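You operate a simulated robot arm through the tools that you are given. There is no shell and no other tool. Be economical: measure what you need, move in short steps, check, and stop when the job is done.

The job below is to be done with a simulated two-armed robot. You get a single attempt, and the scene is never put back.

JOB
Change the bolt in hole D4 of the blue plate for a black one and torque it to 20.
Fine: loosen and tighten with the green wrench, to its click; the old bolt goes into the purple rack; put the wrench back; leave the other bolt, both dials and the orange wrench alone.

The check looks at the end state, three seconds after you hand in, the way a careful person would. Anything else that was tipped, shoved, dropped, spilled or broken makes it a failure.

ROBOT AND FRAMES
Two 6-joint arms with two-finger parallel grippers on one trunk, on a base that drives. Base frame: it is fixed to the floor where the robot stands at the start and does not move with it; the origin is under the middle of the robot, x ahead of it, y to its left, z up; the surface under the hand at the start is at about z = 102.8. Units: cm, degrees, N and s.
The left shoulder is at the start at [6, 18.7, 109.4], the right one opposite. With the tool pointing down near the work surface each hand reaches from about 20 to 62 cm from the robot's upright axis, wherever it stands, measured 20 degrees to its own side. Places, roughly: black bolt (3x3x4 cm) [60, 150, 110]; blue plate hole D4 [60, 130, 100]; blue plate hole L2 [60, 110, 100]; blue plate hole R5 [60, 120, 100]; blue plate hole W7 [60, 100, 100]; blue plate hole Y4 [60, 100, 100]; green dial [70, 0, 110]; green holder [70, 10, 110]; orange dial [50, 0, 110]; purple rack [50, 150, 100]; silver bolt (3x3x4 cm) [70, 140, 110]. Payload 1.57 kg a hand.
The tool frame of a hand sits at the grasp point between the pads (the TCP): z along the fingers, y along the line on which they close. The tips reach 3 cm beyond it. The gripper opens to 11 cm. The fingers are 2.4 cm wide and 1.2 cm thick; the gripper's body (4.8 by 11.2 cm) begins 7.8 cm behind the TCP.
Orientation is that of the tool frame in the base frame, as a unit quaternion [w, x, y, z]. With the fingers straight down and closing along the base's y, the tool's x points along the base's -x, its y along +y and its z along -z.

CONTROLS
- The arms move only by the tool move_arm. It takes "left_steps", "right_steps" or both (then of equal length, played together; a hand with none holds still); each is a list of rows, each a list of 3 entries, a list of its own where there are three numbers: the shift along the tool's x, y, z in cm, then the turn, a rotation vector about the tool's x, y, z in degrees, then the closure in counts, from 0 (fully open) to 255 (shut). In form: [[[tx, ty, tz], [rx, ry, rz], fingers], ...]. A call has 1 to 8 rows; each row is the pose to reach, as a shift and turn from the pose commanded when the call began, along the tool's axes at that moment. A row lasts 0.2 s, in which the tool goes at most 5 cm and 8.6 degrees; a call with a longer step from one row to the next is refused whole, and so is a gripper value outside its range. Where a pose cannot be reached the arm comes as near as it can. A force on the tool above 90 N (or 10 N above the force at the start of the call, whichever is more), or a blocked arm, ends the call early, and 0.2 s more pass. Each finger travels about 15.3 cm/s and halts on what it meets, pressing with about 23 N; the grip force reading is that of the motor and also rises with nothing between the fingers. The clock runs only during rows and for 0.2 s after the last one: add rows that repeat a pose to give the fingers time. The reply holds the time, the measured pose of the TCP, the force on the tool along the base axes, the opening and the grip force, in the units named above and with some noise, with the torque about the TCP (base axes, N m) and any sound that the robot's microphone picked up, and new pictures: "show" is both (left out), scene, wrist or none (wrist: the cameras of the hands that moved).
- Cameras (640 x 400 px; columns grow to the right, rows downward): "scene" is now at [2.33, 1.09, 164.31]; the picture's right is [0.10, -0.99, 0.00], its down [-0.68, -0.07, -0.73] and it looks along [0.73, 0.08, -0.68] (base axes); focal length 285 px, centre (320, 200). "left" rides on the left gripper at [7, -1.6, -14.1] in its tool frame; the picture's right is [0.23, 0.97, 0.00], its down [-0.86, 0.20, -0.48] and it looks along [-0.47, 0.11, 0.88] (tool axes); focal length 222 px, centre (320, 200). "right" rides on the right gripper at [7, 1.6, -14.1] in its tool frame; the picture's right is [-0.23, 0.97, 0.00], its down [-0.86, -0.20, -0.48] and it looks along [-0.47, -0.11, 0.88] (tool axes); focal length 222 px, centre (320, 200). There is no depth. A picture from a camera that has moved, and an enlarged one, comes with that camera's place and axes in the base frame and with its lens.
- slide_trunk(by): slides the trunk up (or, below 0, down) by that many cm; the arms and the scene camera ride with it, the base frame stays. It gives what a move gives, with no picture.
- roll_base(legs): drives the robot by 1 to 6 legs, each [ahead, left, turn to the left] in cm, cm and degrees, along the robot's own axes; the way and the turn of a leg run together, so that a leg with both is an arc; at most 150 cm and 180 degrees a leg. The arms and the cameras ride along, it lands a little off, and it stops where it bumps. It gives what a move gives, and a new picture of the scene camera.
- pan_tilt(pan, tilt): turns the head with the scene camera to pan (to the left, within 86 degrees either way) and tilt (down, from -29 to 69), counted from straight ahead of the robot. It gives what a move gives, and a new picture of the scene camera.
- inspect(camera, box): a new picture of the part [left, top, right, bottom] of that camera's present view, enlarged. No time passes.
- job_done(): hands the job in; it is judged then, once.

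Work in short steps. Places have to be worked out from the pictures, the camera data and where the tool is seen: move nearer, look again, correct. Check each grasp and each placing, and mend what went wrong. You have 120 turns and 260 pictures in all, those below and enlarged ones among them. Open the grippers and draw the arms clear of the work before you hand the job in, unless the task says otherwise; then end with one line.

The tools are called after "Emit:" as name(argument=value, ...) on one line, values as JSON. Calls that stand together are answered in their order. move_arm: Moves the arms, as the interface text tells. Its arguments: {"type":"object","properties":{"left_steps":{"type":"array"},"right_steps":{"type":"array"},"show":{"type":"string","enum":["both","scene","wrist","none"]}},"required":[]} The other tools are called the same way: slide_trunk (by) slides the trunk up or down; roll_base (legs) drives the base; pan_tilt (pan, tilt) turns the head that bears the scene camera; inspect (camera, box) takes an enlarged picture of a part of a camera's view; job_done () hands the job in.

At the start:

```text
clock: 0.0
left_tcp_pos: [38.8, 30.73, 133.79]
left_ee_rot: [0.0, 0.0, 1.0, 0.0]
left_force: [1.2, -0.8, 0.5]
left_moment: [-0.01, -0.01, -0.03]
left_finger_gap: 10.98
left_finger_force: 0.0
right_tcp_pos: [39.72, -8.64, 132.98]
right_ee_rot: [0.0, -0.001, 1.0, 0.0]
right_force: [-0.6, 0.2, 0.1]
right_moment: [0.04, 0.01, 0.01]
right_finger_gap: 11.0
right_finger_force: 0.1
trunk travel left (down, up): [-72.2, 26.8]
robot x, y, heading: [-0.03, 0.22, -0.0]
head pan, tilt: [6.0, 42.9]
```

scene: 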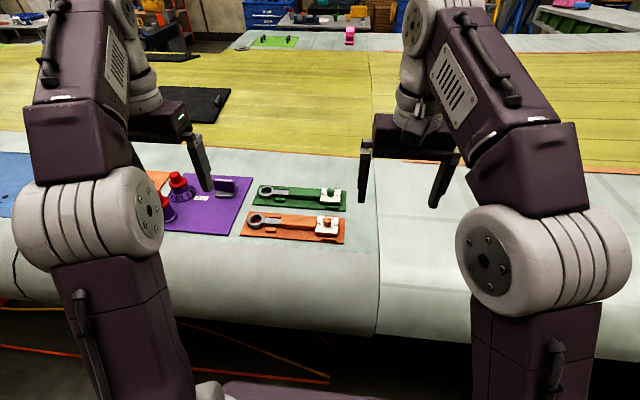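
right: 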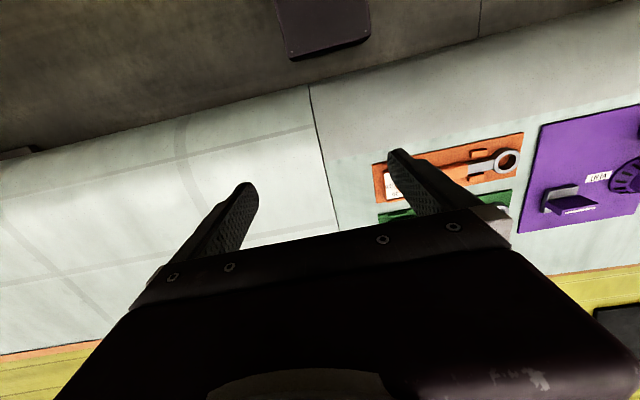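
left: 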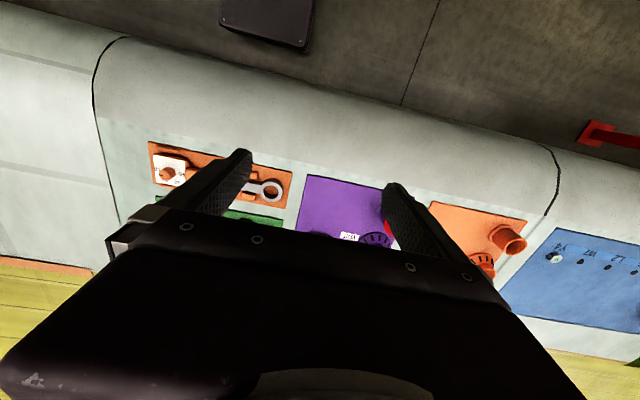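

I begin by looking closely at the wrench area and at the left side of the bench.

Emit:
inspect(camera="scene", box=[140, 150, 360, 260])

Emit:
pan_tilt(pan=60, tilt=35)

```text
2.91 times, centred on (250, 205) of scene
camera zoom: at [2.33, 1.09, 164.31], right [0.1, -0.99, 0.0], down [-0.68, -0.07, -0.73], along [0.73, 0.08, -0.68], focal length 830 px, centre (524, 186)
```

zoom: 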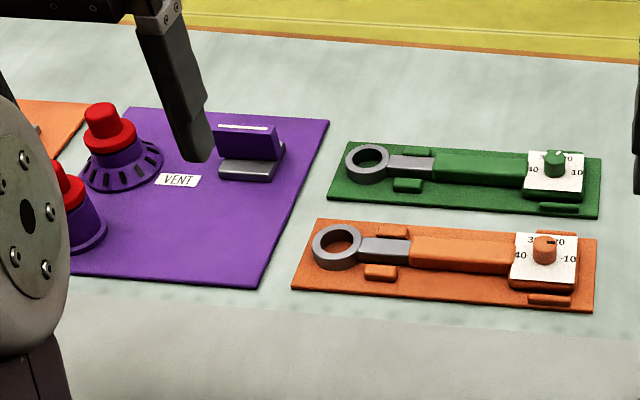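

```text
clock: 1.2
left_tcp_pos: [38.72, 30.74, 133.75]
left_ee_rot: [0.001, 0.0, 1.0, -0.001]
left_force: [-0.1, -0.7, -1.4]
left_moment: [0.0, 0.01, 0.02]
left_finger_gap: 11.0
left_finger_force: 0.1
right_tcp_pos: [39.71, -8.58, 132.82]
right_ee_rot: [0.0, 0.0, 1.0, 0.0]
right_force: [0.8, 0.2, -0.2]
right_moment: [0.0, 0.02, -0.02]
right_finger_gap: 11.0
right_finger_force: 0.1
trunk travel left (down, up): [-72.2, 26.8]
robot x, y, heading: [0.01, 0.08, 0.2]
head pan, tilt: [60.0, 35.0]
camera scene: at [-1.5, 7.85, 165.49], right [0.87, -0.5, 0.0], down [-0.29, -0.5, -0.82], along [0.41, 0.71, -0.57], focal length 285 px, centre (320, 200)
```

scene: 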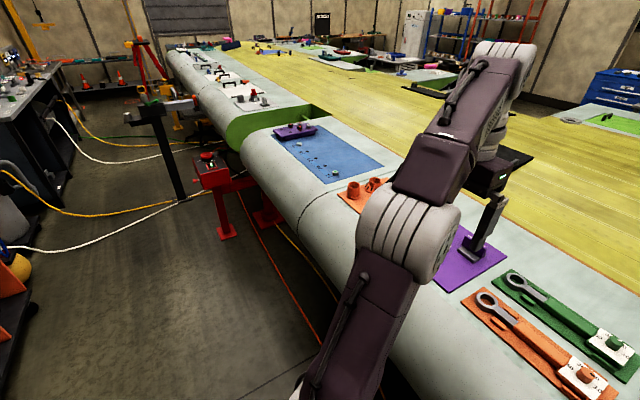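

I zoom in on the plate and on the wrench dial.

Emit:
inspect(camera="scene", box=[260, 110, 400, 198])

Emit:
inspect(camera="scene", box=[540, 310, 640, 400])

```text
4.55 times, centred on (330, 154) of scene
camera zoom: at [-1.5, 7.85, 165.49], right [0.87, -0.5, 0.0], down [-0.29, -0.5, -0.82], along [0.41, 0.71, -0.57], focal length 1297 px, centre (274, 409)
```

zoom: 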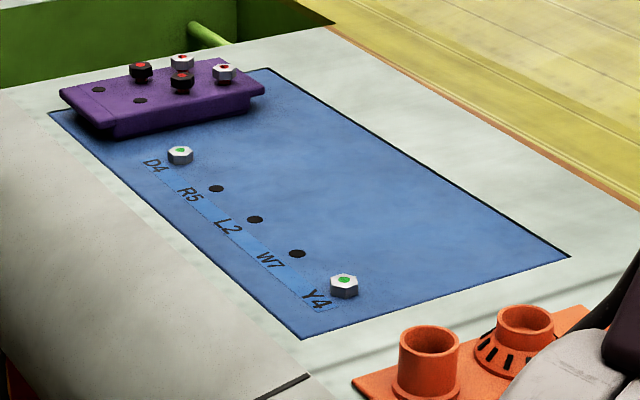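

```text
4.44 times, centred on (590, 355) of scene
camera zoom: at [-1.5, 7.85, 165.49], right [0.87, -0.5, 0.0], down [-0.29, -0.5, -0.82], along [0.41, 0.71, -0.57], focal length 1268 px, centre (-880, -489)
```

zoom: 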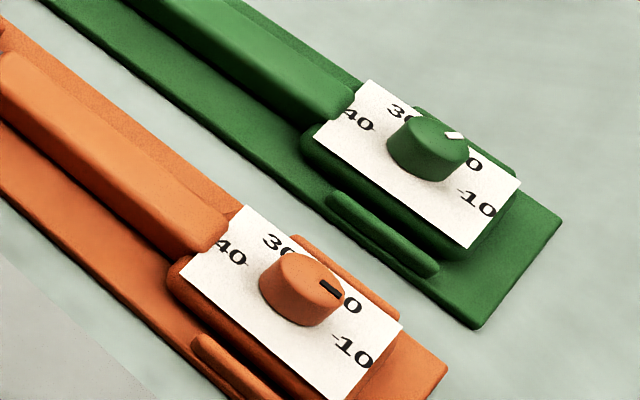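

The wrenches lie along y, with the green ring near [68, 25] and its dial near [66, 5]. D4 is near [58, 133]. Before driving I look down at the base's clearance to the bench.

Emit:
pan_tilt(pan=0, tilt=69)

```text
clock: 2.5
left_tcp_pos: [38.81, 30.78, 133.77]
left_ee_rot: [0.0, 0.0, 1.0, 0.0]
left_force: [0.7, 0.5, 0.5]
left_moment: [0.02, 0.0, 0.0]
left_finger_gap: 10.98
left_finger_force: 0.0
right_tcp_pos: [39.75, -8.41, 133.04]
right_ee_rot: [0.0, 0.0, 1.0, 0.0]
right_force: [-1.1, 0.4, 0.6]
right_moment: [-0.03, -0.01, 0.0]
right_finger_gap: 10.99
right_finger_force: 0.0
trunk travel left (down, up): [-72.2, 26.8]
robot x, y, heading: [0.46, 0.21, 0.0]
head pan, tilt: [0.0, 68.8]
camera scene: at [-0.32, 0.23, 161.13], right [0.0, -1.0, 0.0], down [-0.93, 0.0, -0.36], along [0.36, 0.0, -0.93], focal length 285 px, centre (320, 200)
```

scene: 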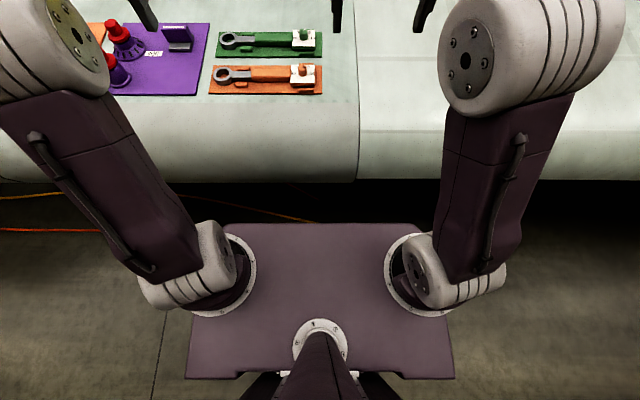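

The trunk plate's front is at x≈17 and the bench edge at x≈30, so driving 10 cm ahead is safe. I also go 25 cm left so that the right hand faces the wrench.

Emit:
roll_base(legs=[[0, 25, 0], [10, 0, 0]])

Emit:
pan_tilt(pan=-10, tilt=45)

```text
clock: 5.1
left_tcp_pos: [48.71, 55.93, 133.89]
left_ee_rot: [0.001, 0.001, 1.0, 0.0]
left_force: [0.0, 0.0, 0.1]
left_moment: [-0.01, 0.01, 0.01]
left_finger_gap: 11.0
left_finger_force: 0.0
right_tcp_pos: [49.5, 16.5, 133.05]
right_ee_rot: [0.001, 0.001, 1.0, 0.0]
right_force: [0.6, -0.1, 0.4]
right_moment: [0.01, -0.02, 0.02]
right_finger_gap: 11.01
right_finger_force: 0.1
trunk travel left (down, up): [-72.2, 26.8]
robot x, y, heading: [10.21, 24.75, -0.1]
head pan, tilt: [0.0, 68.8]
camera scene: at [9.54, 25.45, 161.13], right [0.0, -1.0, 0.0], down [-0.93, 0.0, -0.36], along [0.36, 0.0, -0.93], focal length 285 px, centre (320, 200)
```

scene: 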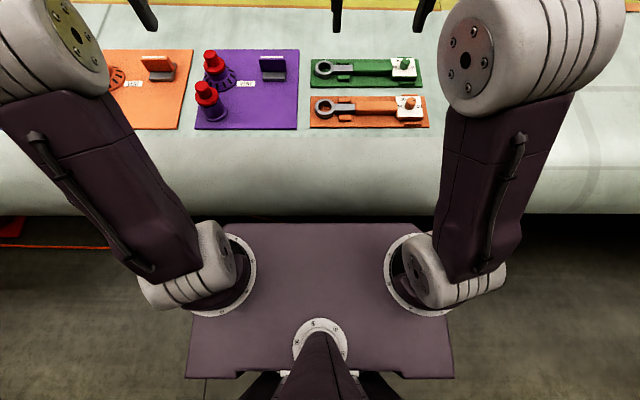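

```text
clock: 6.0
left_tcp_pos: [48.86, 55.96, 133.76]
left_ee_rot: [-0.001, 0.001, 1.0, -0.001]
left_force: [0.8, -0.1, 0.3]
left_moment: [-0.03, 0.01, 0.01]
left_finger_gap: 10.99
left_finger_force: 0.1
right_tcp_pos: [49.75, 16.52, 132.94]
right_ee_rot: [0.0, 0.001, 1.0, -0.001]
right_force: [-0.7, 0.2, -0.8]
right_moment: [-0.01, -0.02, -0.02]
right_finger_gap: 11.0
right_finger_force: 0.1
trunk travel left (down, up): [-72.2, 26.8]
robot x, y, heading: [9.97, 25.46, 0.0]
head pan, tilt: [-10.0, 45.0]
camera scene: at [12.19, 23.94, 164.01], right [-0.17, -0.98, 0.0], down [-0.7, 0.12, -0.71], along [0.7, -0.12, -0.71], focal length 285 px, centre (320, 200)
```

scene: 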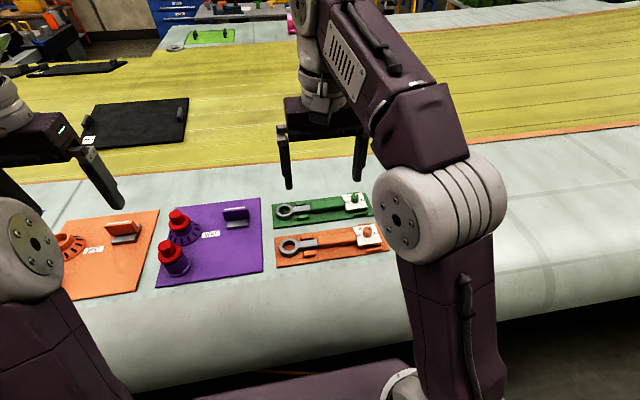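

Emit:
inspect(camera="scene", box=[265, 180, 395, 270])

```text
4.44 times, centred on (330, 225) of scene
camera zoom: at [12.19, 23.94, 164.01], right [-0.17, -0.98, 0.0], down [-0.7, 0.12, -0.71], along [0.7, -0.12, -0.71], focal length 1268 px, centre (276, 89)
```

zoom: 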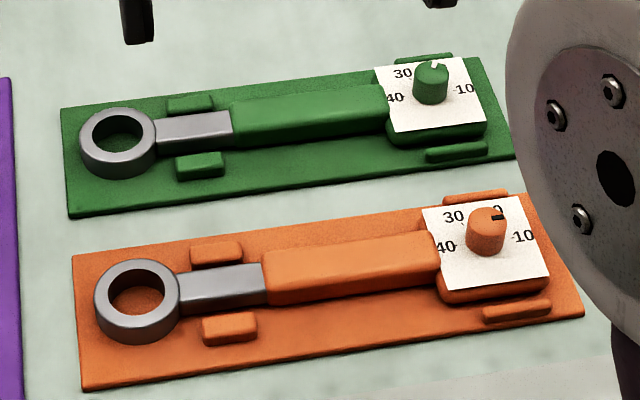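

The green wrench has its ring at about [67.3, 24.5], its handle centre at [66.7, 12.4] and its dial at [66.4, 5]. I bring the right hand above the handle, turned -90° about tool z, at partial opening.

Emit:
move_arm(right_steps=[[[-2, -0.5, 0], [0, 0, -8.5], 60], [[-4.5, -1, 1], [0, 0, -17], 105], [[-7, -1.5, 2], [0, 0, -25.5], 105], [[-9.5, -2.2, 3], [0, 0, -34], 105], [[-12, -3, 4], [0, 0, -42.5], 105], [[-14, -3.6, 5], [0, 0, -51], 105], [[-16, -4.2, 6], [0, 0, -59.5], 105], [[-17, -4.5, 7], [0, 0, -68], 105]], show="scene")

```text
clock: 7.8
left_tcp_pos: [48.88, 55.85, 133.75]
left_ee_rot: [0.001, 0.001, 1.0, 0.0]
left_force: [-0.2, 0.8, 0.4]
left_moment: [0.0, 0.0, 0.01]
left_finger_gap: 11.0
left_finger_force: 0.1
right_tcp_pos: [60.28, 11.34, 122.57]
right_ee_rot: [0.001, -0.56, 0.828, 0.0]
right_force: [-0.2, 0.7, -1.1]
right_moment: [-0.03, 0.0, 0.01]
right_finger_gap: 6.46
right_finger_force: 0.0
right hand out of reach, approached as far as the arm can: row 2, 3, 4, 5, 6, 7, 8
trunk travel left (down, up): [-72.2, 26.8]
robot x, y, heading: [10.38, 25.22, -0.1]
head pan, tilt: [-10.0, 45.0]
camera scene: at [12.09, 23.94, 164.01], right [-0.17, -0.98, 0.0], down [-0.7, 0.12, -0.71], along [0.7, -0.12, -0.71], focal length 285 px, centre (320, 200)
```

scene: 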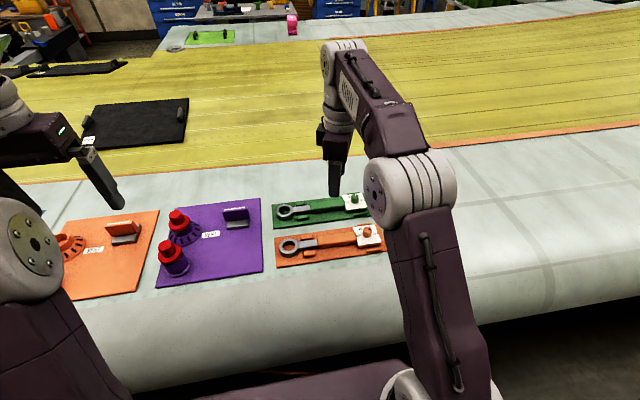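

The arm is stretched at this height, so I raise the trunk 15 cm to give it better reach when working low.

Emit:
slide_trunk(by=15)

```text
clock: 9.5
left_tcp_pos: [48.91, 55.96, 148.86]
left_ee_rot: [0.0, 0.0, 1.0, -0.001]
left_force: [0.1, 0.4, 0.2]
left_moment: [-0.02, -0.01, -0.01]
left_finger_gap: 10.97
left_finger_force: 0.0
right_tcp_pos: [60.2, 11.33, 137.6]
right_ee_rot: [0.0, -0.558, 0.83, 0.0]
right_force: [0.4, 0.1, -1.5]
right_moment: [0.0, -0.01, -0.01]
right_finger_gap: 6.47
right_finger_force: 0.0
trunk travel left (down, up): [-87.2, 11.8]
robot x, y, heading: [10.38, 25.09, 0.1]
head pan, tilt: [-10.0, 45.0]
```

I lower straight down 16 cm while finishing the yaw, then measure.

Emit:
move_arm(right_steps=[[[0, 0, 4], [0, 0, -7.5], 105], [[0, 0, 8], [0, 0, -15], 105], [[0, 0, 12], [0, 0, -22], 105], [[0, 0, 16], [0, 0, -22], 105], [[0, 0, 16], [0, 0, -22], 105]], show="both")

```text
clock: 10.7
left_tcp_pos: [48.88, 55.9, 148.84]
left_ee_rot: [0.0, 0.001, 1.0, 0.0]
left_force: [-0.3, -1.1, 0.5]
left_moment: [0.0, -0.03, -0.02]
left_finger_gap: 11.0
left_finger_force: 0.0
right_tcp_pos: [60.2, 11.07, 121.5]
right_ee_rot: [0.0, -0.707, 0.707, 0.001]
right_force: [-0.5, -0.2, -0.1]
right_moment: [0.03, 0.01, -0.07]
right_finger_gap: 6.48
right_finger_force: 0.0
trunk travel left (down, up): [-87.2, 11.8]
robot x, y, heading: [10.17, 24.91, 0.2]
head pan, tilt: [-10.0, 45.0]
camera scene: at [12.15, 23.95, 179.01], right [-0.17, -0.98, 0.0], down [-0.7, 0.12, -0.71], along [0.7, -0.12, -0.71], focal length 285 px, centre (320, 200)
camera right: at [58.55, 4.44, 135.74], right [-0.97, 0.23, 0.0], down [0.2, 0.85, 0.48], along [0.11, 0.47, -0.88], focal length 222 px, centre (320, 200)
```

scene: 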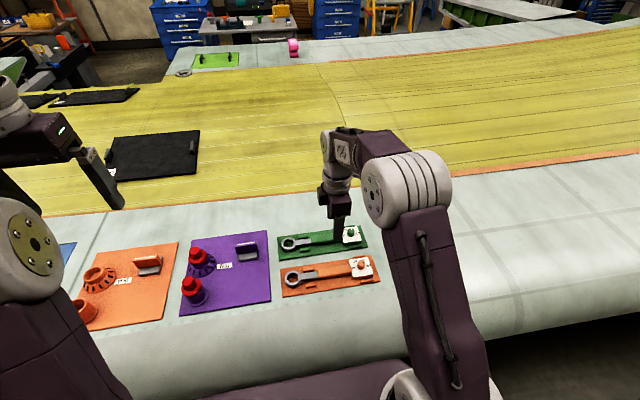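
right: 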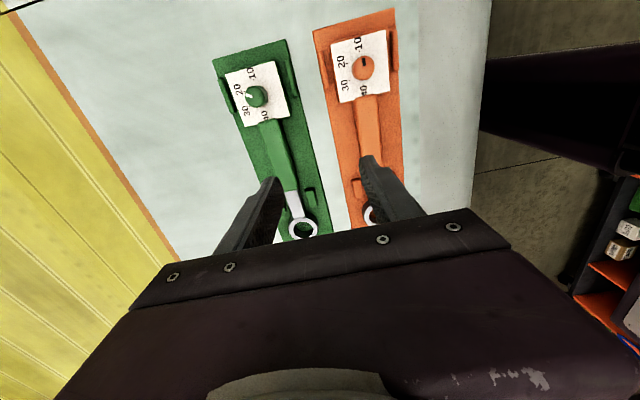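

I zoom on the wrench and dial with the right camera.

Emit:
inspect(camera="right", box=[200, 30, 420, 250])

Emit:
inspect(camera="scene", box=[270, 210, 390, 300])

```text
1.82 times, centred on (310, 140) of right
camera zoom: at [58.55, 4.44, 135.74], right [-0.97, 0.23, 0.0], down [0.2, 0.85, 0.48], along [0.11, 0.47, -0.88], focal length 404 px, centre (338, 309)
```

zoom: 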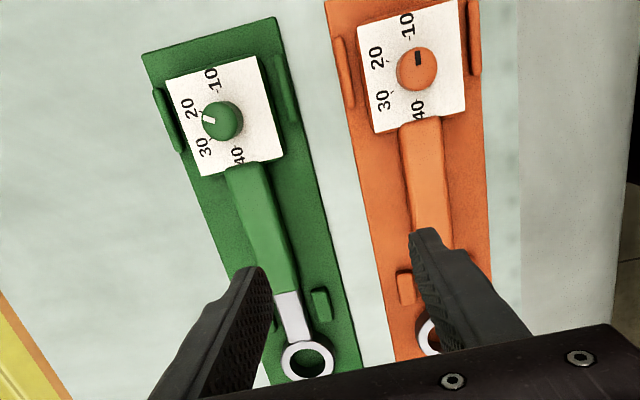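

```text
4.44 times, centred on (330, 255) of scene
camera zoom: at [12.15, 23.95, 179.01], right [-0.17, -0.98, 0.0], down [-0.7, 0.12, -0.71], along [0.7, -0.12, -0.71], focal length 1268 px, centre (276, -44)
```

zoom: 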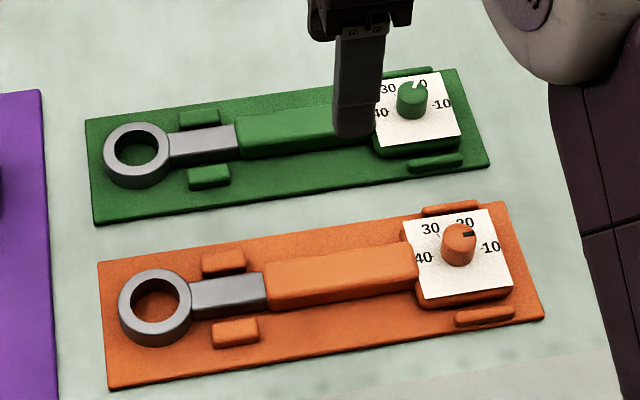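

The handle is at about x = 66.3 with its top near z = 106–107. I shift +6.1 in x (tool y −6.1), then go down 9 cm and check.

Emit:
move_arm(right_steps=[[[0, -3.5, 0], [0, 0, 0], 105], [[0, -6.1, 0], [0, 0, 0], 105], [[0, -6.1, 4.5], [0, 0, 0], 105], [[0, -6.1, 9], [0, 0, 0], 105], [[0, -6.1, 9], [0, 0, 0], 105]], show="both")

Emit:
inspect(camera="right", box=[200, 30, 420, 250])

Emit:
inspect(camera="scene", box=[270, 210, 390, 300])

```text
clock: 11.9
left_tcp_pos: [48.92, 55.83, 148.83]
left_ee_rot: [0.0, 0.0, 1.0, 0.0]
left_force: [0.8, -0.2, 0.5]
left_moment: [0.02, 0.02, 0.02]
left_finger_gap: 11.0
left_finger_force: 0.0
right_tcp_pos: [66.47, 11.22, 112.53]
right_ee_rot: [0.001, -0.706, 0.708, 0.0]
right_force: [-0.3, 0.7, 0.5]
right_moment: [0.02, -0.02, 0.01]
right_finger_gap: 6.5
right_finger_force: 0.0
trunk travel left (down, up): [-87.2, 11.8]
robot x, y, heading: [10.14, 25.29, -0.2]
head pan, tilt: [-10.0, 45.0]
camera scene: at [12.24, 23.95, 179.01], right [-0.17, -0.98, 0.0], down [-0.7, 0.12, -0.71], along [0.7, -0.12, -0.71], focal length 285 px, centre (320, 200)
camera right: at [64.77, 4.46, 126.69], right [-0.97, 0.23, 0.0], down [0.2, 0.85, 0.48], along [0.11, 0.47, -0.88], focal length 222 px, centre (320, 200)
```

scene: 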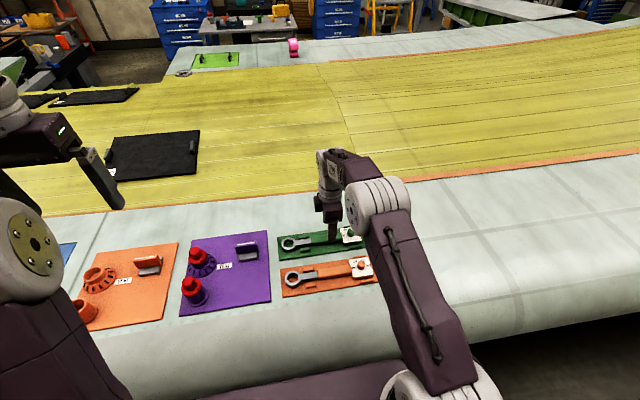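
right: 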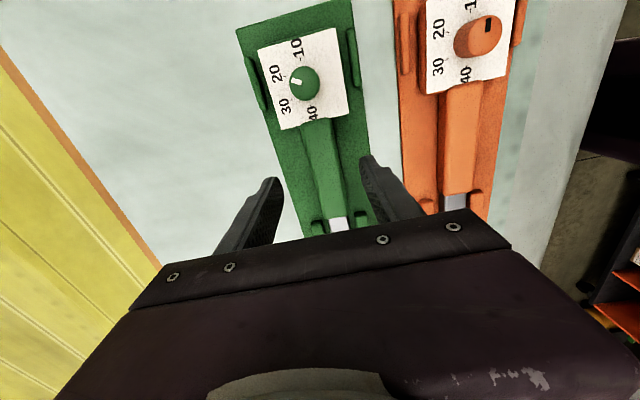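

```text
1.82 times, centred on (310, 140) of right
camera zoom: at [64.77, 4.46, 126.69], right [-0.97, 0.23, 0.0], down [0.2, 0.85, 0.48], along [0.11, 0.47, -0.88], focal length 404 px, centre (338, 309)
```

zoom: 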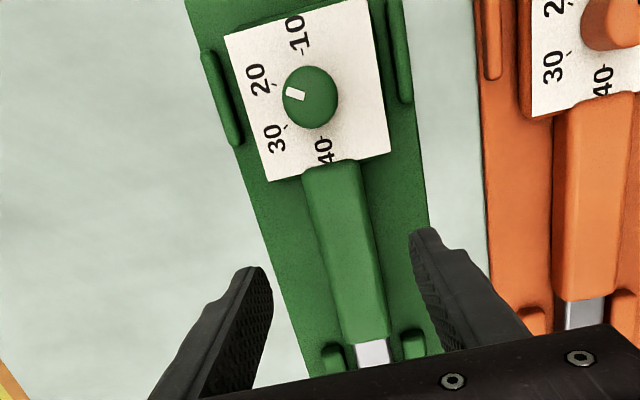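

```text
4.44 times, centred on (330, 255) of scene
camera zoom: at [12.24, 23.95, 179.01], right [-0.17, -0.98, 0.0], down [-0.7, 0.12, -0.71], along [0.7, -0.12, -0.71], focal length 1268 px, centre (276, -44)
```

zoom: 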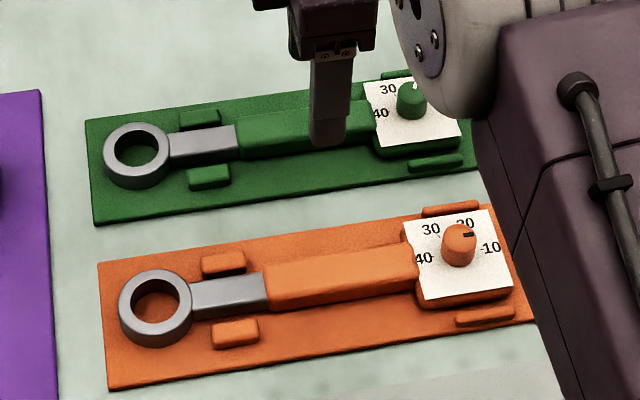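

The green dial reads 20 and the handle is centred within about 0.3 cm. I go down to z≈107 and close on the handle.

Emit:
move_arm(right_steps=[[[0, 0.2, 3], [0, 0, 0], 105], [[0, 0.2, 5.5], [0, 0, 0], 105], [[0, 0.2, 5.5], [0, 0, 0], 105], [[0, 0.2, 5.5], [0, 0, 0], 150], [[0, 0.2, 5.5], [0, 0, 0], 200], [[0, 0.2, 5.5], [0, 0, 0], 230], [[0, 0.2, 5.5], [0, 0, 0], 230]], show="wrist")

Emit:
inspect(camera="scene", box=[270, 210, 390, 300])

```text
clock: 12.8
left_tcp_pos: [48.0, 56.04, 149.11]
left_ee_rot: [0.004, 0.001, 1.0, -0.001]
left_force: [0.7, -0.2, -0.5]
left_moment: [-0.01, 0.14, -0.01]
left_finger_gap: 11.0
left_finger_force: 0.0
right_tcp_pos: [66.14, 11.17, 108.69]
right_ee_rot: [0.007, -0.707, 0.708, -0.008]
right_force: [-21.9, -3.7, 70.4]
right_moment: [0.13, 3.46, 0.22]
right_finger_gap: 6.38
right_finger_force: 10.4
trunk travel left (down, up): [-87.2, 11.8]
robot x, y, heading: [10.18, 25.15, -0.2]
head pan, tilt: [-10.0, 45.0]
stopped in row 4 (right hand): the force on the tool passed its limit at 97 N (the readings are from after the stop); the commanded pose is now the measured one
camera right: at [64.08, 4.53, 122.84], right [-0.97, 0.23, -0.02], down [0.19, 0.86, 0.48], along [0.13, 0.46, -0.88], focal length 222 px, centre (320, 200)
```

right: 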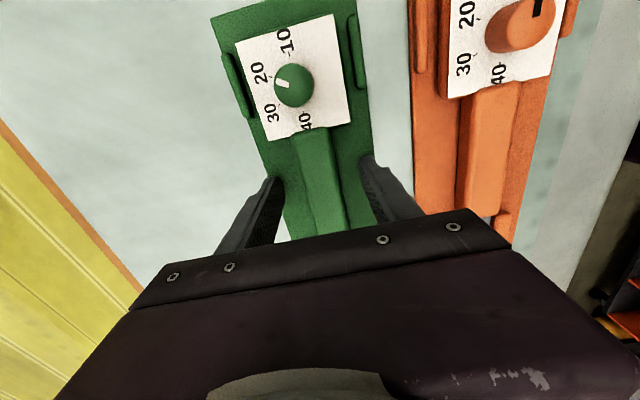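

```text
4.44 times, centred on (330, 255) of scene
camera zoom: at [11.08, 24.14, 179.06], right [-0.18, -0.98, 0.0], down [-0.69, 0.12, -0.71], along [0.7, -0.13, -0.7], focal length 1268 px, centre (276, -44)
```

zoom: 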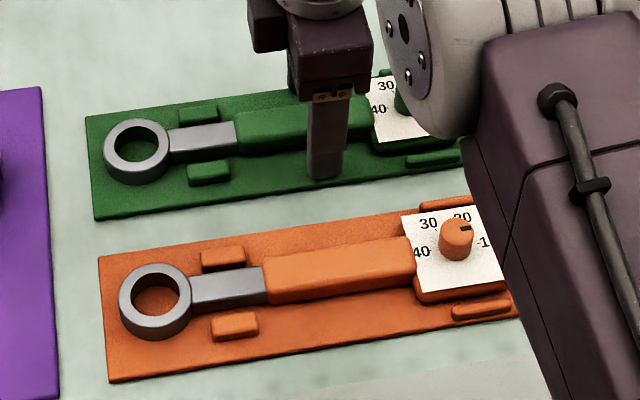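

The fingertips met the holder plate (its top is near z≈105.5). I back up 0.6 cm and close.

Emit:
move_arm(right_steps=[[[0, 0, -0.3], [0, 0, 0], 105], [[0, 0, -0.6], [0, 0, 0], 105], [[0, 0, -0.6], [0, 0, 0], 150], [[0, 0, -0.6], [0, 0, 0], 200], [[0, 0, -0.6], [0, 0, 0], 230], [[0, 0, -0.6], [0, 0, 0], 255]], show="wrist")

Emit:
inspect(camera="scene", box=[270, 210, 390, 300])

```text
clock: 14.2
left_tcp_pos: [48.06, 55.93, 148.98]
left_ee_rot: [0.003, 0.001, 1.0, -0.001]
left_force: [0.7, -0.4, -0.4]
left_moment: [0.0, 0.03, 0.02]
left_finger_gap: 11.02
left_finger_force: 0.1
right_tcp_pos: [65.88, 11.29, 108.67]
right_ee_rot: [0.004, -0.707, 0.708, -0.005]
right_force: [-24.7, 0.8, 26.9]
right_moment: [0.08, 1.42, 0.0]
right_finger_gap: 2.82
right_finger_force: 23.2
trunk travel left (down, up): [-87.2, 11.8]
robot x, y, heading: [9.75, 25.22, -0.1]
head pan, tilt: [-10.0, 45.0]
camera right: at [64.04, 4.54, 122.8], right [-0.97, 0.23, -0.01], down [0.2, 0.86, 0.48], along [0.12, 0.47, -0.88], focal length 222 px, centre (320, 200)
```

right: 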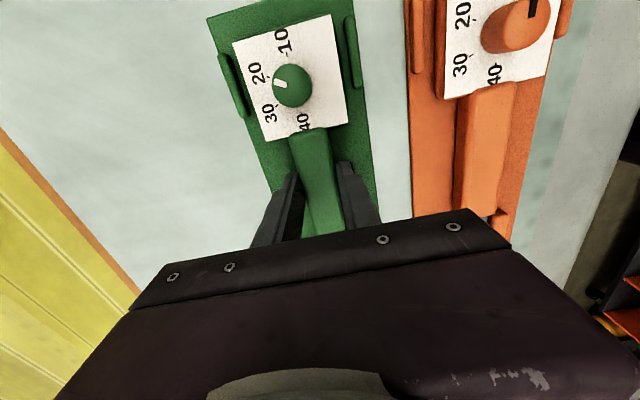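

```text
4.44 times, centred on (330, 255) of scene
camera zoom: at [11.23, 24.05, 179.01], right [-0.18, -0.98, 0.0], down [-0.69, 0.12, -0.71], along [0.7, -0.12, -0.7], focal length 1268 px, centre (276, -44)
```

zoom: 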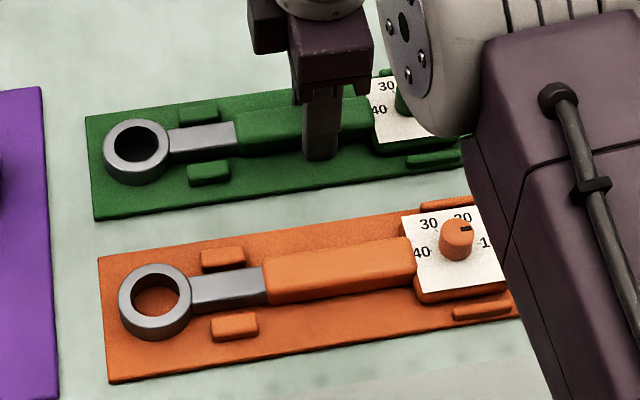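

The handle is gripped with a 2.8 cm gap. I lift it in small steps, noting the return pose of about [65.9, 11.3, 108.7].

Emit:
move_arm(right_steps=[[[0, 0, -1], [0, 0, 0], 255], [[0, 0, -2.5], [0, 0, 0], 255], [[0, 0, -4], [0, 0, 0], 255], [[0, 0, -6], [0, 0, 0], 255], [[0, 0, -6], [0, 0, 0], 255]], show="wrist")

Emit:
inspect(camera="scene", box=[270, 210, 390, 300])

```text
clock: 15.4
left_tcp_pos: [48.82, 55.78, 148.77]
left_ee_rot: [0.0, 0.0, 1.0, 0.0]
left_force: [-0.5, -0.5, -0.8]
left_moment: [-0.02, 0.02, 0.01]
left_finger_gap: 11.0
left_finger_force: 0.2
right_tcp_pos: [66.55, 11.12, 114.41]
right_ee_rot: [0.004, -0.707, 0.707, -0.004]
right_force: [-0.3, -0.2, -4.1]
right_moment: [-0.01, 0.01, 0.01]
right_finger_gap: 2.76
right_finger_force: 23.1
trunk travel left (down, up): [-87.2, 11.8]
robot x, y, heading: [9.96, 25.27, 0.1]
head pan, tilt: [-10.0, 45.0]
camera right: at [64.61, 4.41, 128.55], right [-0.97, 0.23, -0.01], down [0.19, 0.85, 0.48], along [0.12, 0.47, -0.88], focal length 222 px, centre (320, 200)
```

right: 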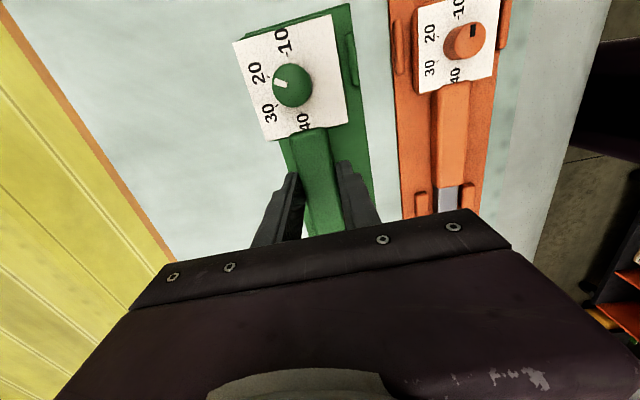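

```text
4.44 times, centred on (330, 255) of scene
camera zoom: at [12.17, 23.91, 179.01], right [-0.18, -0.98, 0.0], down [-0.7, 0.12, -0.71], along [0.7, -0.12, -0.71], focal length 1268 px, centre (276, -44)
```

zoom: 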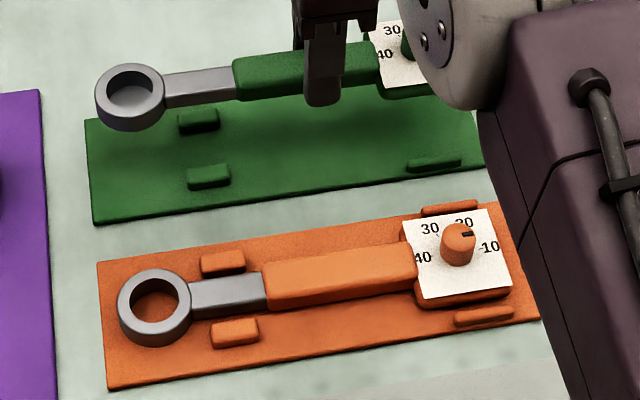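

The wrench is up and level. I raise it further for travel and then drive 112 cm left along the bench.

Emit:
move_arm(right_steps=[[[0, 0, -4], [0, 0, 0], 255], [[0, 1.5, -8], [0, 0, 0], 255], [[0, 3, -11], [0, 0, 0], 255], [[0, 5, -11], [0, 0, 0], 255]], show="none")

Emit:
roll_base(legs=[[0, 56, 0], [0, 56, 0]])

```text
clock: 16.4
left_tcp_pos: [48.79, 55.89, 148.82]
left_ee_rot: [0.0, 0.001, 1.0, 0.0]
left_force: [-1.1, 0.5, 0.0]
left_moment: [0.01, 0.01, 0.01]
left_finger_gap: 10.99
left_finger_force: 0.0
right_tcp_pos: [61.29, 11.16, 125.36]
right_ee_rot: [0.005, -0.707, 0.707, -0.004]
right_force: [-0.1, -0.4, -4.7]
right_moment: [0.02, -0.01, 0.01]
right_finger_gap: 2.79
right_finger_force: 23.2
trunk travel left (down, up): [-87.2, 11.8]
robot x, y, heading: [10.28, 24.93, -0.1]
head pan, tilt: [-10.0, 45.0]
```

```text
clock: 22.4
left_tcp_pos: [49.33, 167.1, 148.82]
left_ee_rot: [0.0, 0.003, 1.0, 0.001]
left_force: [-0.7, -0.4, -0.2]
left_moment: [-0.02, -0.01, -0.01]
left_finger_gap: 11.01
left_finger_force: 0.0
right_tcp_pos: [61.55, 122.3, 125.27]
right_ee_rot: [0.005, -0.705, 0.709, -0.003]
right_force: [0.2, 0.1, -3.2]
right_moment: [0.02, 0.01, 0.01]
right_finger_gap: 2.79
right_finger_force: 23.2
trunk travel left (down, up): [-87.2, 11.8]
robot x, y, heading: [10.1, 136.67, -0.5]
head pan, tilt: [-10.0, 45.0]
camera scene: at [12.5, 135.21, 179.01], right [-0.18, -0.98, 0.0], down [-0.7, 0.13, -0.71], along [0.7, -0.13, -0.71], focal length 285 px, centre (320, 200)
```

scene: 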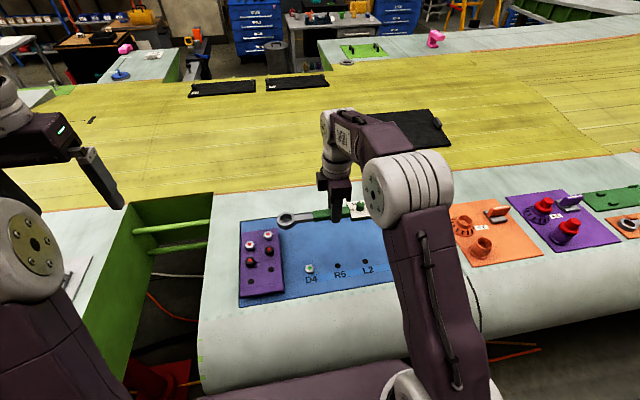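

Emit:
inspect(camera="scene", box=[225, 195, 395, 310])

```text
3.48 times, centred on (310, 252) of scene
camera zoom: at [12.5, 135.21, 179.01], right [-0.18, -0.98, 0.0], down [-0.7, 0.13, -0.71], along [0.7, -0.13, -0.71], focal length 992 px, centre (355, 17)
```

zoom: 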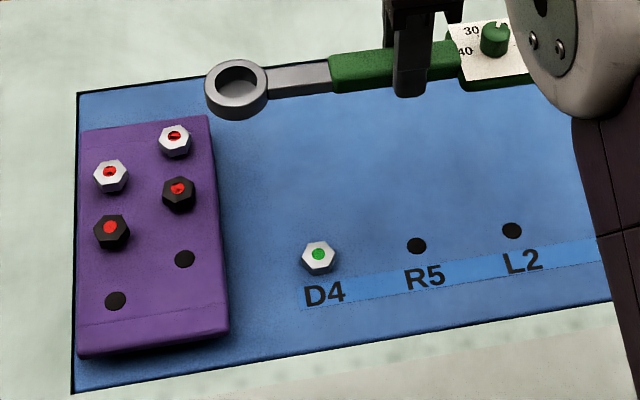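

I look through the left wrist camera to judge the rack, and zoom in on the bolts.

Emit:
inspect(camera="left", box=[0, 0, 640, 400])

Emit:
inspect(camera="scene", box=[242, 225, 322, 285])

```text
1.00 times, centred on (320, 200) of left (not enlarged: the box is as wide or as high as the picture)
camera zoom: at [42.33, 165.29, 162.96], right [-0.22, 0.98, 0.0], down [0.86, 0.19, 0.48], along [0.47, 0.11, -0.88], focal length 222 px, centre (320, 200)
```

zoom: 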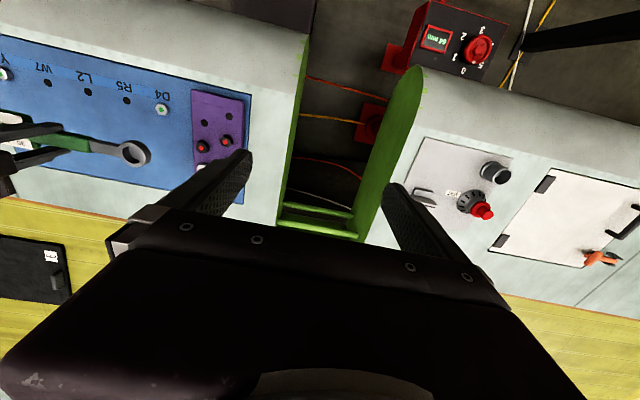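

```text
6.67 times, centred on (282, 255) of scene
camera zoom: at [12.5, 135.21, 179.01], right [-0.18, -0.98, 0.0], down [-0.7, 0.13, -0.71], along [0.7, -0.13, -0.71], focal length 1902 px, centre (573, -167)
```

zoom: 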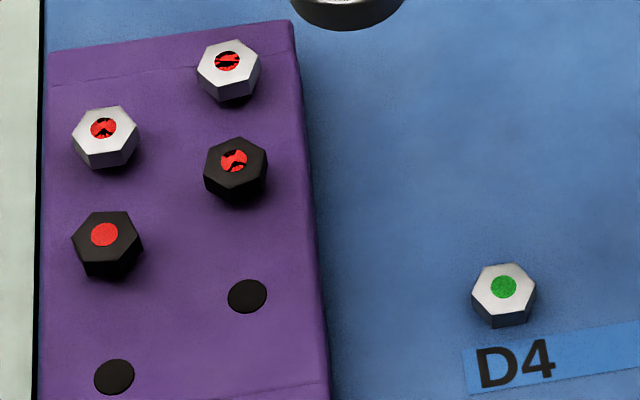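

D4 works out at about [56.9, 130.2] from both views, and the ring sits about 13 cm from the TCP. I swing the wrench so its handle points to −150° (toward the robot and right), leaving room for a counter-clockwise loosening sweep.

Emit:
move_arm(right_steps=[[[-0.2, 2, 0], [0, 0, 7.5], 255], [[-0.4, 4, 1], [0, 0, 15], 255], [[-0.6, 6, 2], [0, 0, 22.5], 255], [[-0.8, 8, 3], [0, 0, 30], 255], [[-1, 10, 4], [0, 0, 37.5], 255], [[-1.2, 12, 5], [0, 0, 45], 255], [[-1.4, 14, 6], [0, 0, 52.5], 255], [[-1.4, 15.9, 7], [0, 0, 60], 255]], show="scene")

Emit:
inspect(camera="scene", box=[225, 195, 395, 310])

Emit:
inspect(camera="left", box=[60, 40, 260, 190])

```text
clock: 24.2
left_tcp_pos: [49.28, 167.23, 148.88]
left_ee_rot: [0.0, 0.004, 1.0, 0.0]
left_force: [-0.2, 0.7, 0.7]
left_moment: [-0.01, -0.02, 0.01]
left_finger_gap: 11.0
left_finger_force: 0.1
right_tcp_pos: [45.63, 123.83, 118.13]
right_ee_rot: [0.006, -0.255, 0.967, -0.001]
right_force: [-0.6, 0.8, -4.7]
right_moment: [0.0, -0.02, 0.01]
right_finger_gap: 2.78
right_finger_force: 23.0
trunk travel left (down, up): [-87.2, 11.8]
robot x, y, heading: [10.46, 137.08, -0.3]
head pan, tilt: [-10.0, 45.0]
camera scene: at [12.37, 135.42, 179.01], right [-0.18, -0.98, 0.0], down [-0.7, 0.13, -0.71], along [0.7, -0.13, -0.71], focal length 285 px, centre (320, 200)
```

scene: 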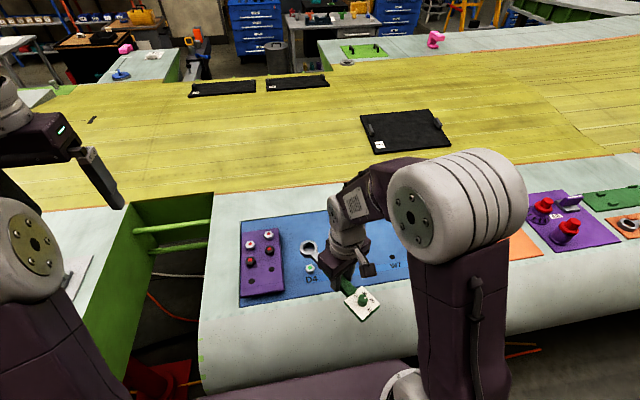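

```text
3.48 times, centred on (310, 252) of scene
camera zoom: at [12.37, 135.42, 179.01], right [-0.18, -0.98, 0.0], down [-0.7, 0.13, -0.71], along [0.7, -0.13, -0.71], focal length 992 px, centre (355, 17)
```

zoom: 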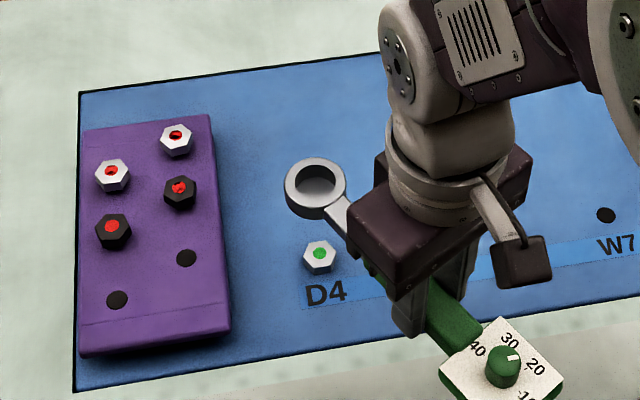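

```text
2.67 times, centred on (160, 115) of left
camera zoom: at [42.21, 165.48, 162.95], right [-0.22, 0.98, 0.0], down [0.86, 0.19, 0.48], along [0.47, 0.11, -0.88], focal length 592 px, centre (747, 427)
```

zoom: 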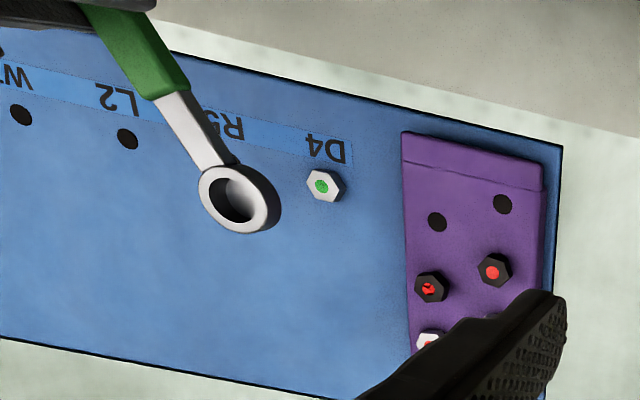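

Ring [56.9, 130.2] and D4 [57.0, 130.25] already line up. I descend to just above the head (TCP z≈111) and recheck.

Emit:
move_arm(right_steps=[[[0, 0, 3.5], [0, 0, 0], 255], [[0, 0, 7], [0, 0, 0], 255], [[0, 0, 7], [0, 0, 0], 255]], show="none")

Emit:
inspect(camera="scene", box=[270, 225, 350, 285])

Emit:
inspect(camera="left", box=[100, 70, 200, 145])

```text
clock: 25.0
left_tcp_pos: [49.26, 167.12, 148.74]
left_ee_rot: [0.0, 0.003, 1.0, 0.0]
left_force: [0.1, 0.0, -0.2]
left_moment: [-0.01, 0.0, -0.01]
left_finger_gap: 11.0
left_finger_force: 0.0
right_tcp_pos: [45.86, 123.86, 111.12]
right_ee_rot: [0.006, -0.255, 0.967, -0.001]
right_force: [0.6, -0.6, -4.2]
right_moment: [-0.04, -0.05, 0.02]
right_finger_gap: 2.79
right_finger_force: 23.5
trunk travel left (down, up): [-87.2, 11.8]
robot x, y, heading: [10.39, 136.53, -0.4]
head pan, tilt: [-10.0, 45.0]
```

```text
6.67 times, centred on (310, 255) of scene
camera zoom: at [12.38, 135.44, 179.01], right [-0.18, -0.98, 0.0], down [-0.7, 0.13, -0.71], along [0.7, -0.13, -0.71], focal length 1902 px, centre (387, -167)
```

zoom: 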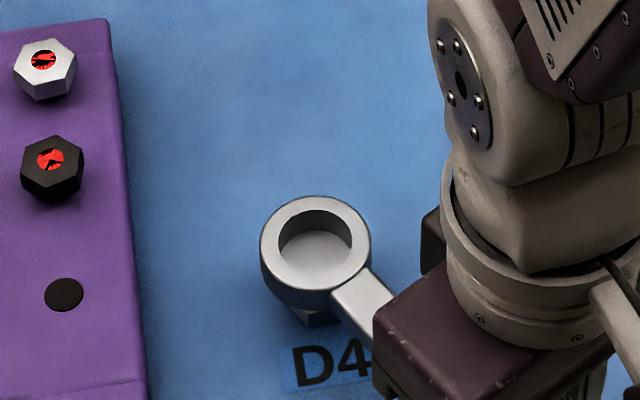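

```text
5.33 times, centred on (150, 108) of left
camera zoom: at [42.21, 165.5, 162.95], right [-0.22, 0.98, 0.0], down [0.86, 0.19, 0.48], along [0.47, 0.11, -0.88], focal length 1185 px, centre (1227, 693)
```

zoom: 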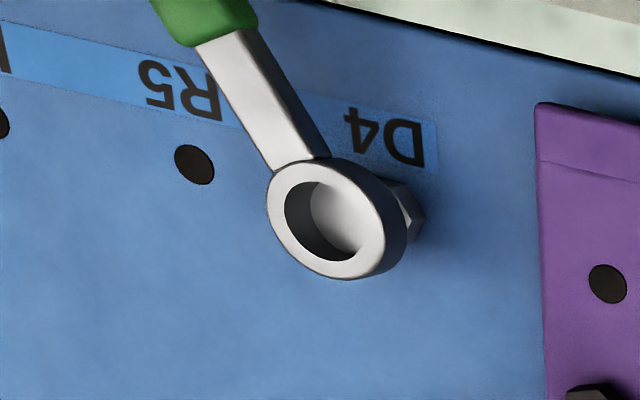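

The ring's interior looks grey, so I zoom closer to see whether it's open through.

Emit:
inspect(camera="scene", box=[298, 242, 322, 270])

Emit:
inspect(camera="left", box=[138, 90, 188, 128])

```text
14.29 times, centred on (310, 256) of scene
camera zoom: at [12.38, 135.44, 179.01], right [-0.18, -0.98, 0.0], down [-0.7, 0.13, -0.71], along [0.7, -0.13, -0.71], focal length 4076 px, centre (463, -600)
```

zoom: 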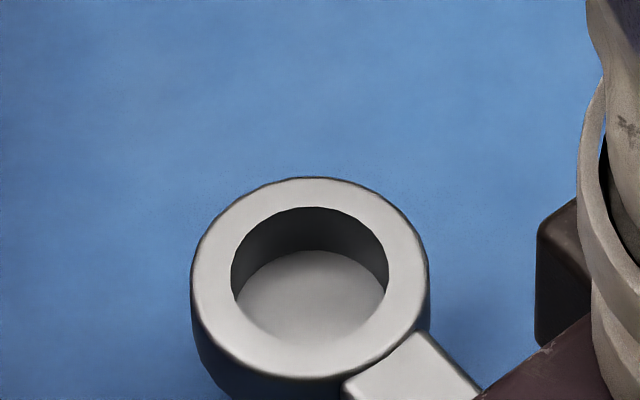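

```text
10.53 times, centred on (163, 109) of left
camera zoom: at [42.21, 165.5, 162.95], right [-0.22, 0.98, 0.0], down [0.86, 0.19, 0.48], along [0.47, 0.11, -0.88], focal length 2338 px, centre (1973, 1158)
```

zoom: 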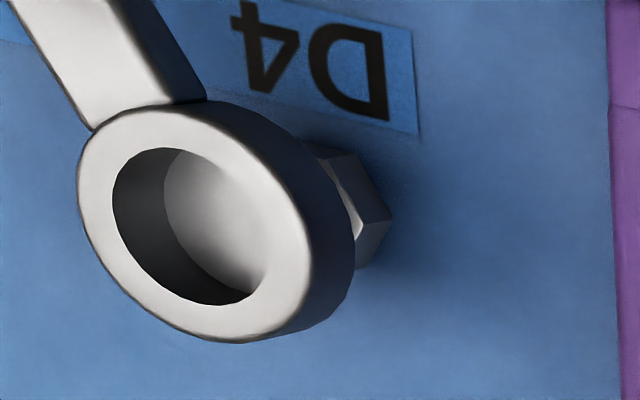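

The ring lies over the bolt to within about 2 mm. I go down slowly in small steps and read the force.

Emit:
move_arm(right_steps=[[[0, 0, 0.7], [0, 0, 0], 255], [[0, 0, 1.3], [0, 0, 0], 255], [[0, 0, 1.9], [0, 0, 0], 255], [[0, 0, 2.4], [0, 0, 0], 255], [[0, 0, 2.4], [0, 0, 0], 255]], show="none")

Emit:
inspect(camera="scene", box=[290, 235, 340, 275])

Emit:
inspect(camera="left", box=[128, 82, 198, 136])

```text
clock: 26.2
left_tcp_pos: [49.39, 167.23, 148.81]
left_ee_rot: [0.0, 0.004, 1.0, 0.0]
left_force: [0.7, -0.9, -0.6]
left_moment: [0.02, 0.01, -0.01]
left_finger_gap: 11.0
left_finger_force: 0.1
right_tcp_pos: [45.83, 123.83, 108.73]
right_ee_rot: [0.006, -0.255, 0.967, -0.001]
right_force: [1.2, -0.3, -4.5]
right_moment: [0.01, -0.03, 0.01]
right_finger_gap: 2.77
right_finger_force: 23.3
trunk travel left (down, up): [-87.2, 11.8]
robot x, y, heading: [10.55, 136.72, -0.4]
head pan, tilt: [-10.0, 45.0]
```

```text
10.00 times, centred on (315, 255) of scene
camera zoom: at [12.48, 135.44, 179.01], right [-0.18, -0.98, 0.0], down [-0.7, 0.13, -0.71], along [0.7, -0.13, -0.71], focal length 2853 px, centre (370, -350)
```

zoom: 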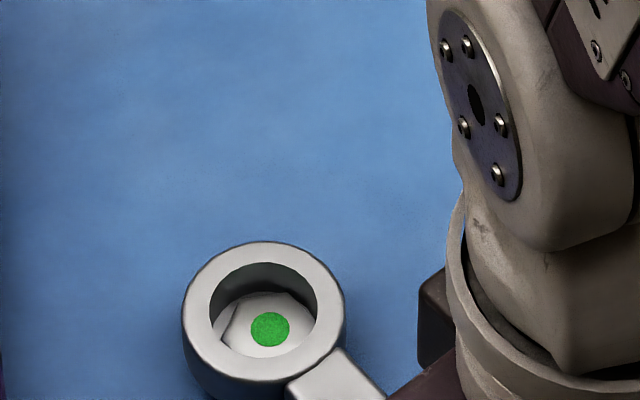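

```text
7.41 times, centred on (163, 109) of left
camera zoom: at [42.3, 165.5, 162.93], right [-0.22, 0.98, 0.0], down [0.86, 0.19, 0.48], along [0.47, 0.11, -0.88], focal length 1645 px, centre (1483, 874)
```

zoom: 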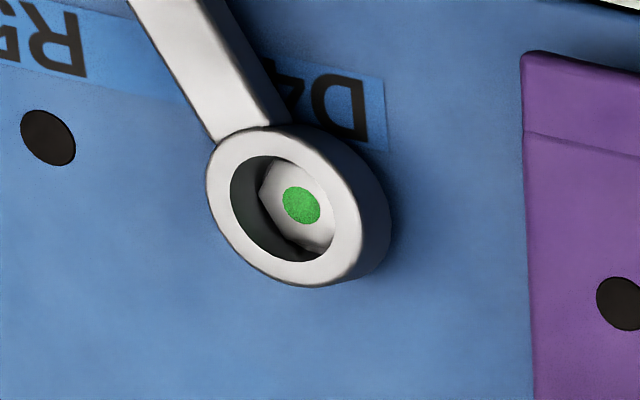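

The head shows inside the ring with no contact force. I lower about 1 cm more, watching the force.

Emit:
move_arm(right_steps=[[[0, 0, 0.3], [0, 0, 0], 255], [[0, 0, 0.6], [0, 0, 0], 255], [[0, 0, 0.9], [0, 0, 0], 255], [[0, 0, 0.9], [0, 0, 0], 255]], show="none")

Emit:
inspect(camera="scene", box=[290, 235, 340, 275])

Emit:
inspect(camera="left", box=[128, 82, 198, 136])

```text
clock: 27.2
left_tcp_pos: [49.16, 167.24, 148.95]
left_ee_rot: [0.001, 0.003, 1.0, 0.0]
left_force: [0.0, 0.0, 0.3]
left_moment: [-0.02, -0.01, 0.02]
left_finger_gap: 11.02
left_finger_force: 0.0
right_tcp_pos: [45.96, 123.99, 107.9]
right_ee_rot: [0.009, -0.255, 0.967, -0.002]
right_force: [2.4, -4.6, 26.7]
right_moment: [-0.28, -0.45, -0.04]
right_finger_gap: 2.77
right_finger_force: 22.8
trunk travel left (down, up): [-87.2, 11.8]
robot x, y, heading: [10.5, 136.86, -0.2]
head pan, tilt: [-10.0, 45.0]
```

```text
10.00 times, centred on (315, 255) of scene
camera zoom: at [12.24, 135.46, 179.06], right [-0.18, -0.98, 0.0], down [-0.69, 0.13, -0.71], along [0.7, -0.13, -0.71], focal length 2853 px, centre (370, -350)
```

zoom: 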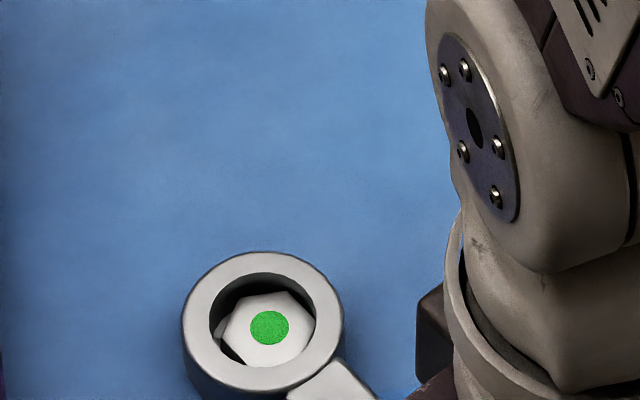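

```text
7.41 times, centred on (163, 109) of left
camera zoom: at [42.09, 165.51, 163.02], right [-0.22, 0.98, 0.0], down [0.86, 0.19, 0.48], along [0.47, 0.11, -0.88], focal length 1645 px, centre (1483, 874)
```

zoom: 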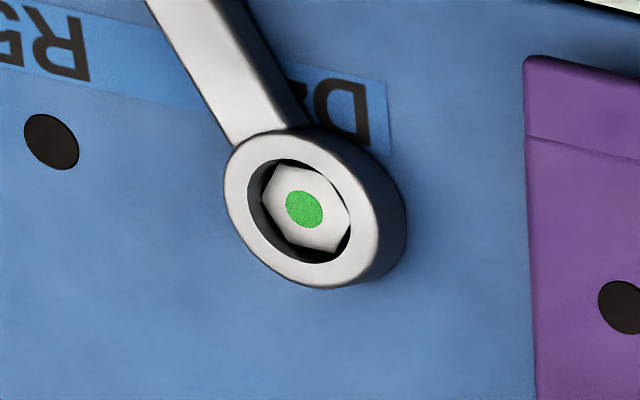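

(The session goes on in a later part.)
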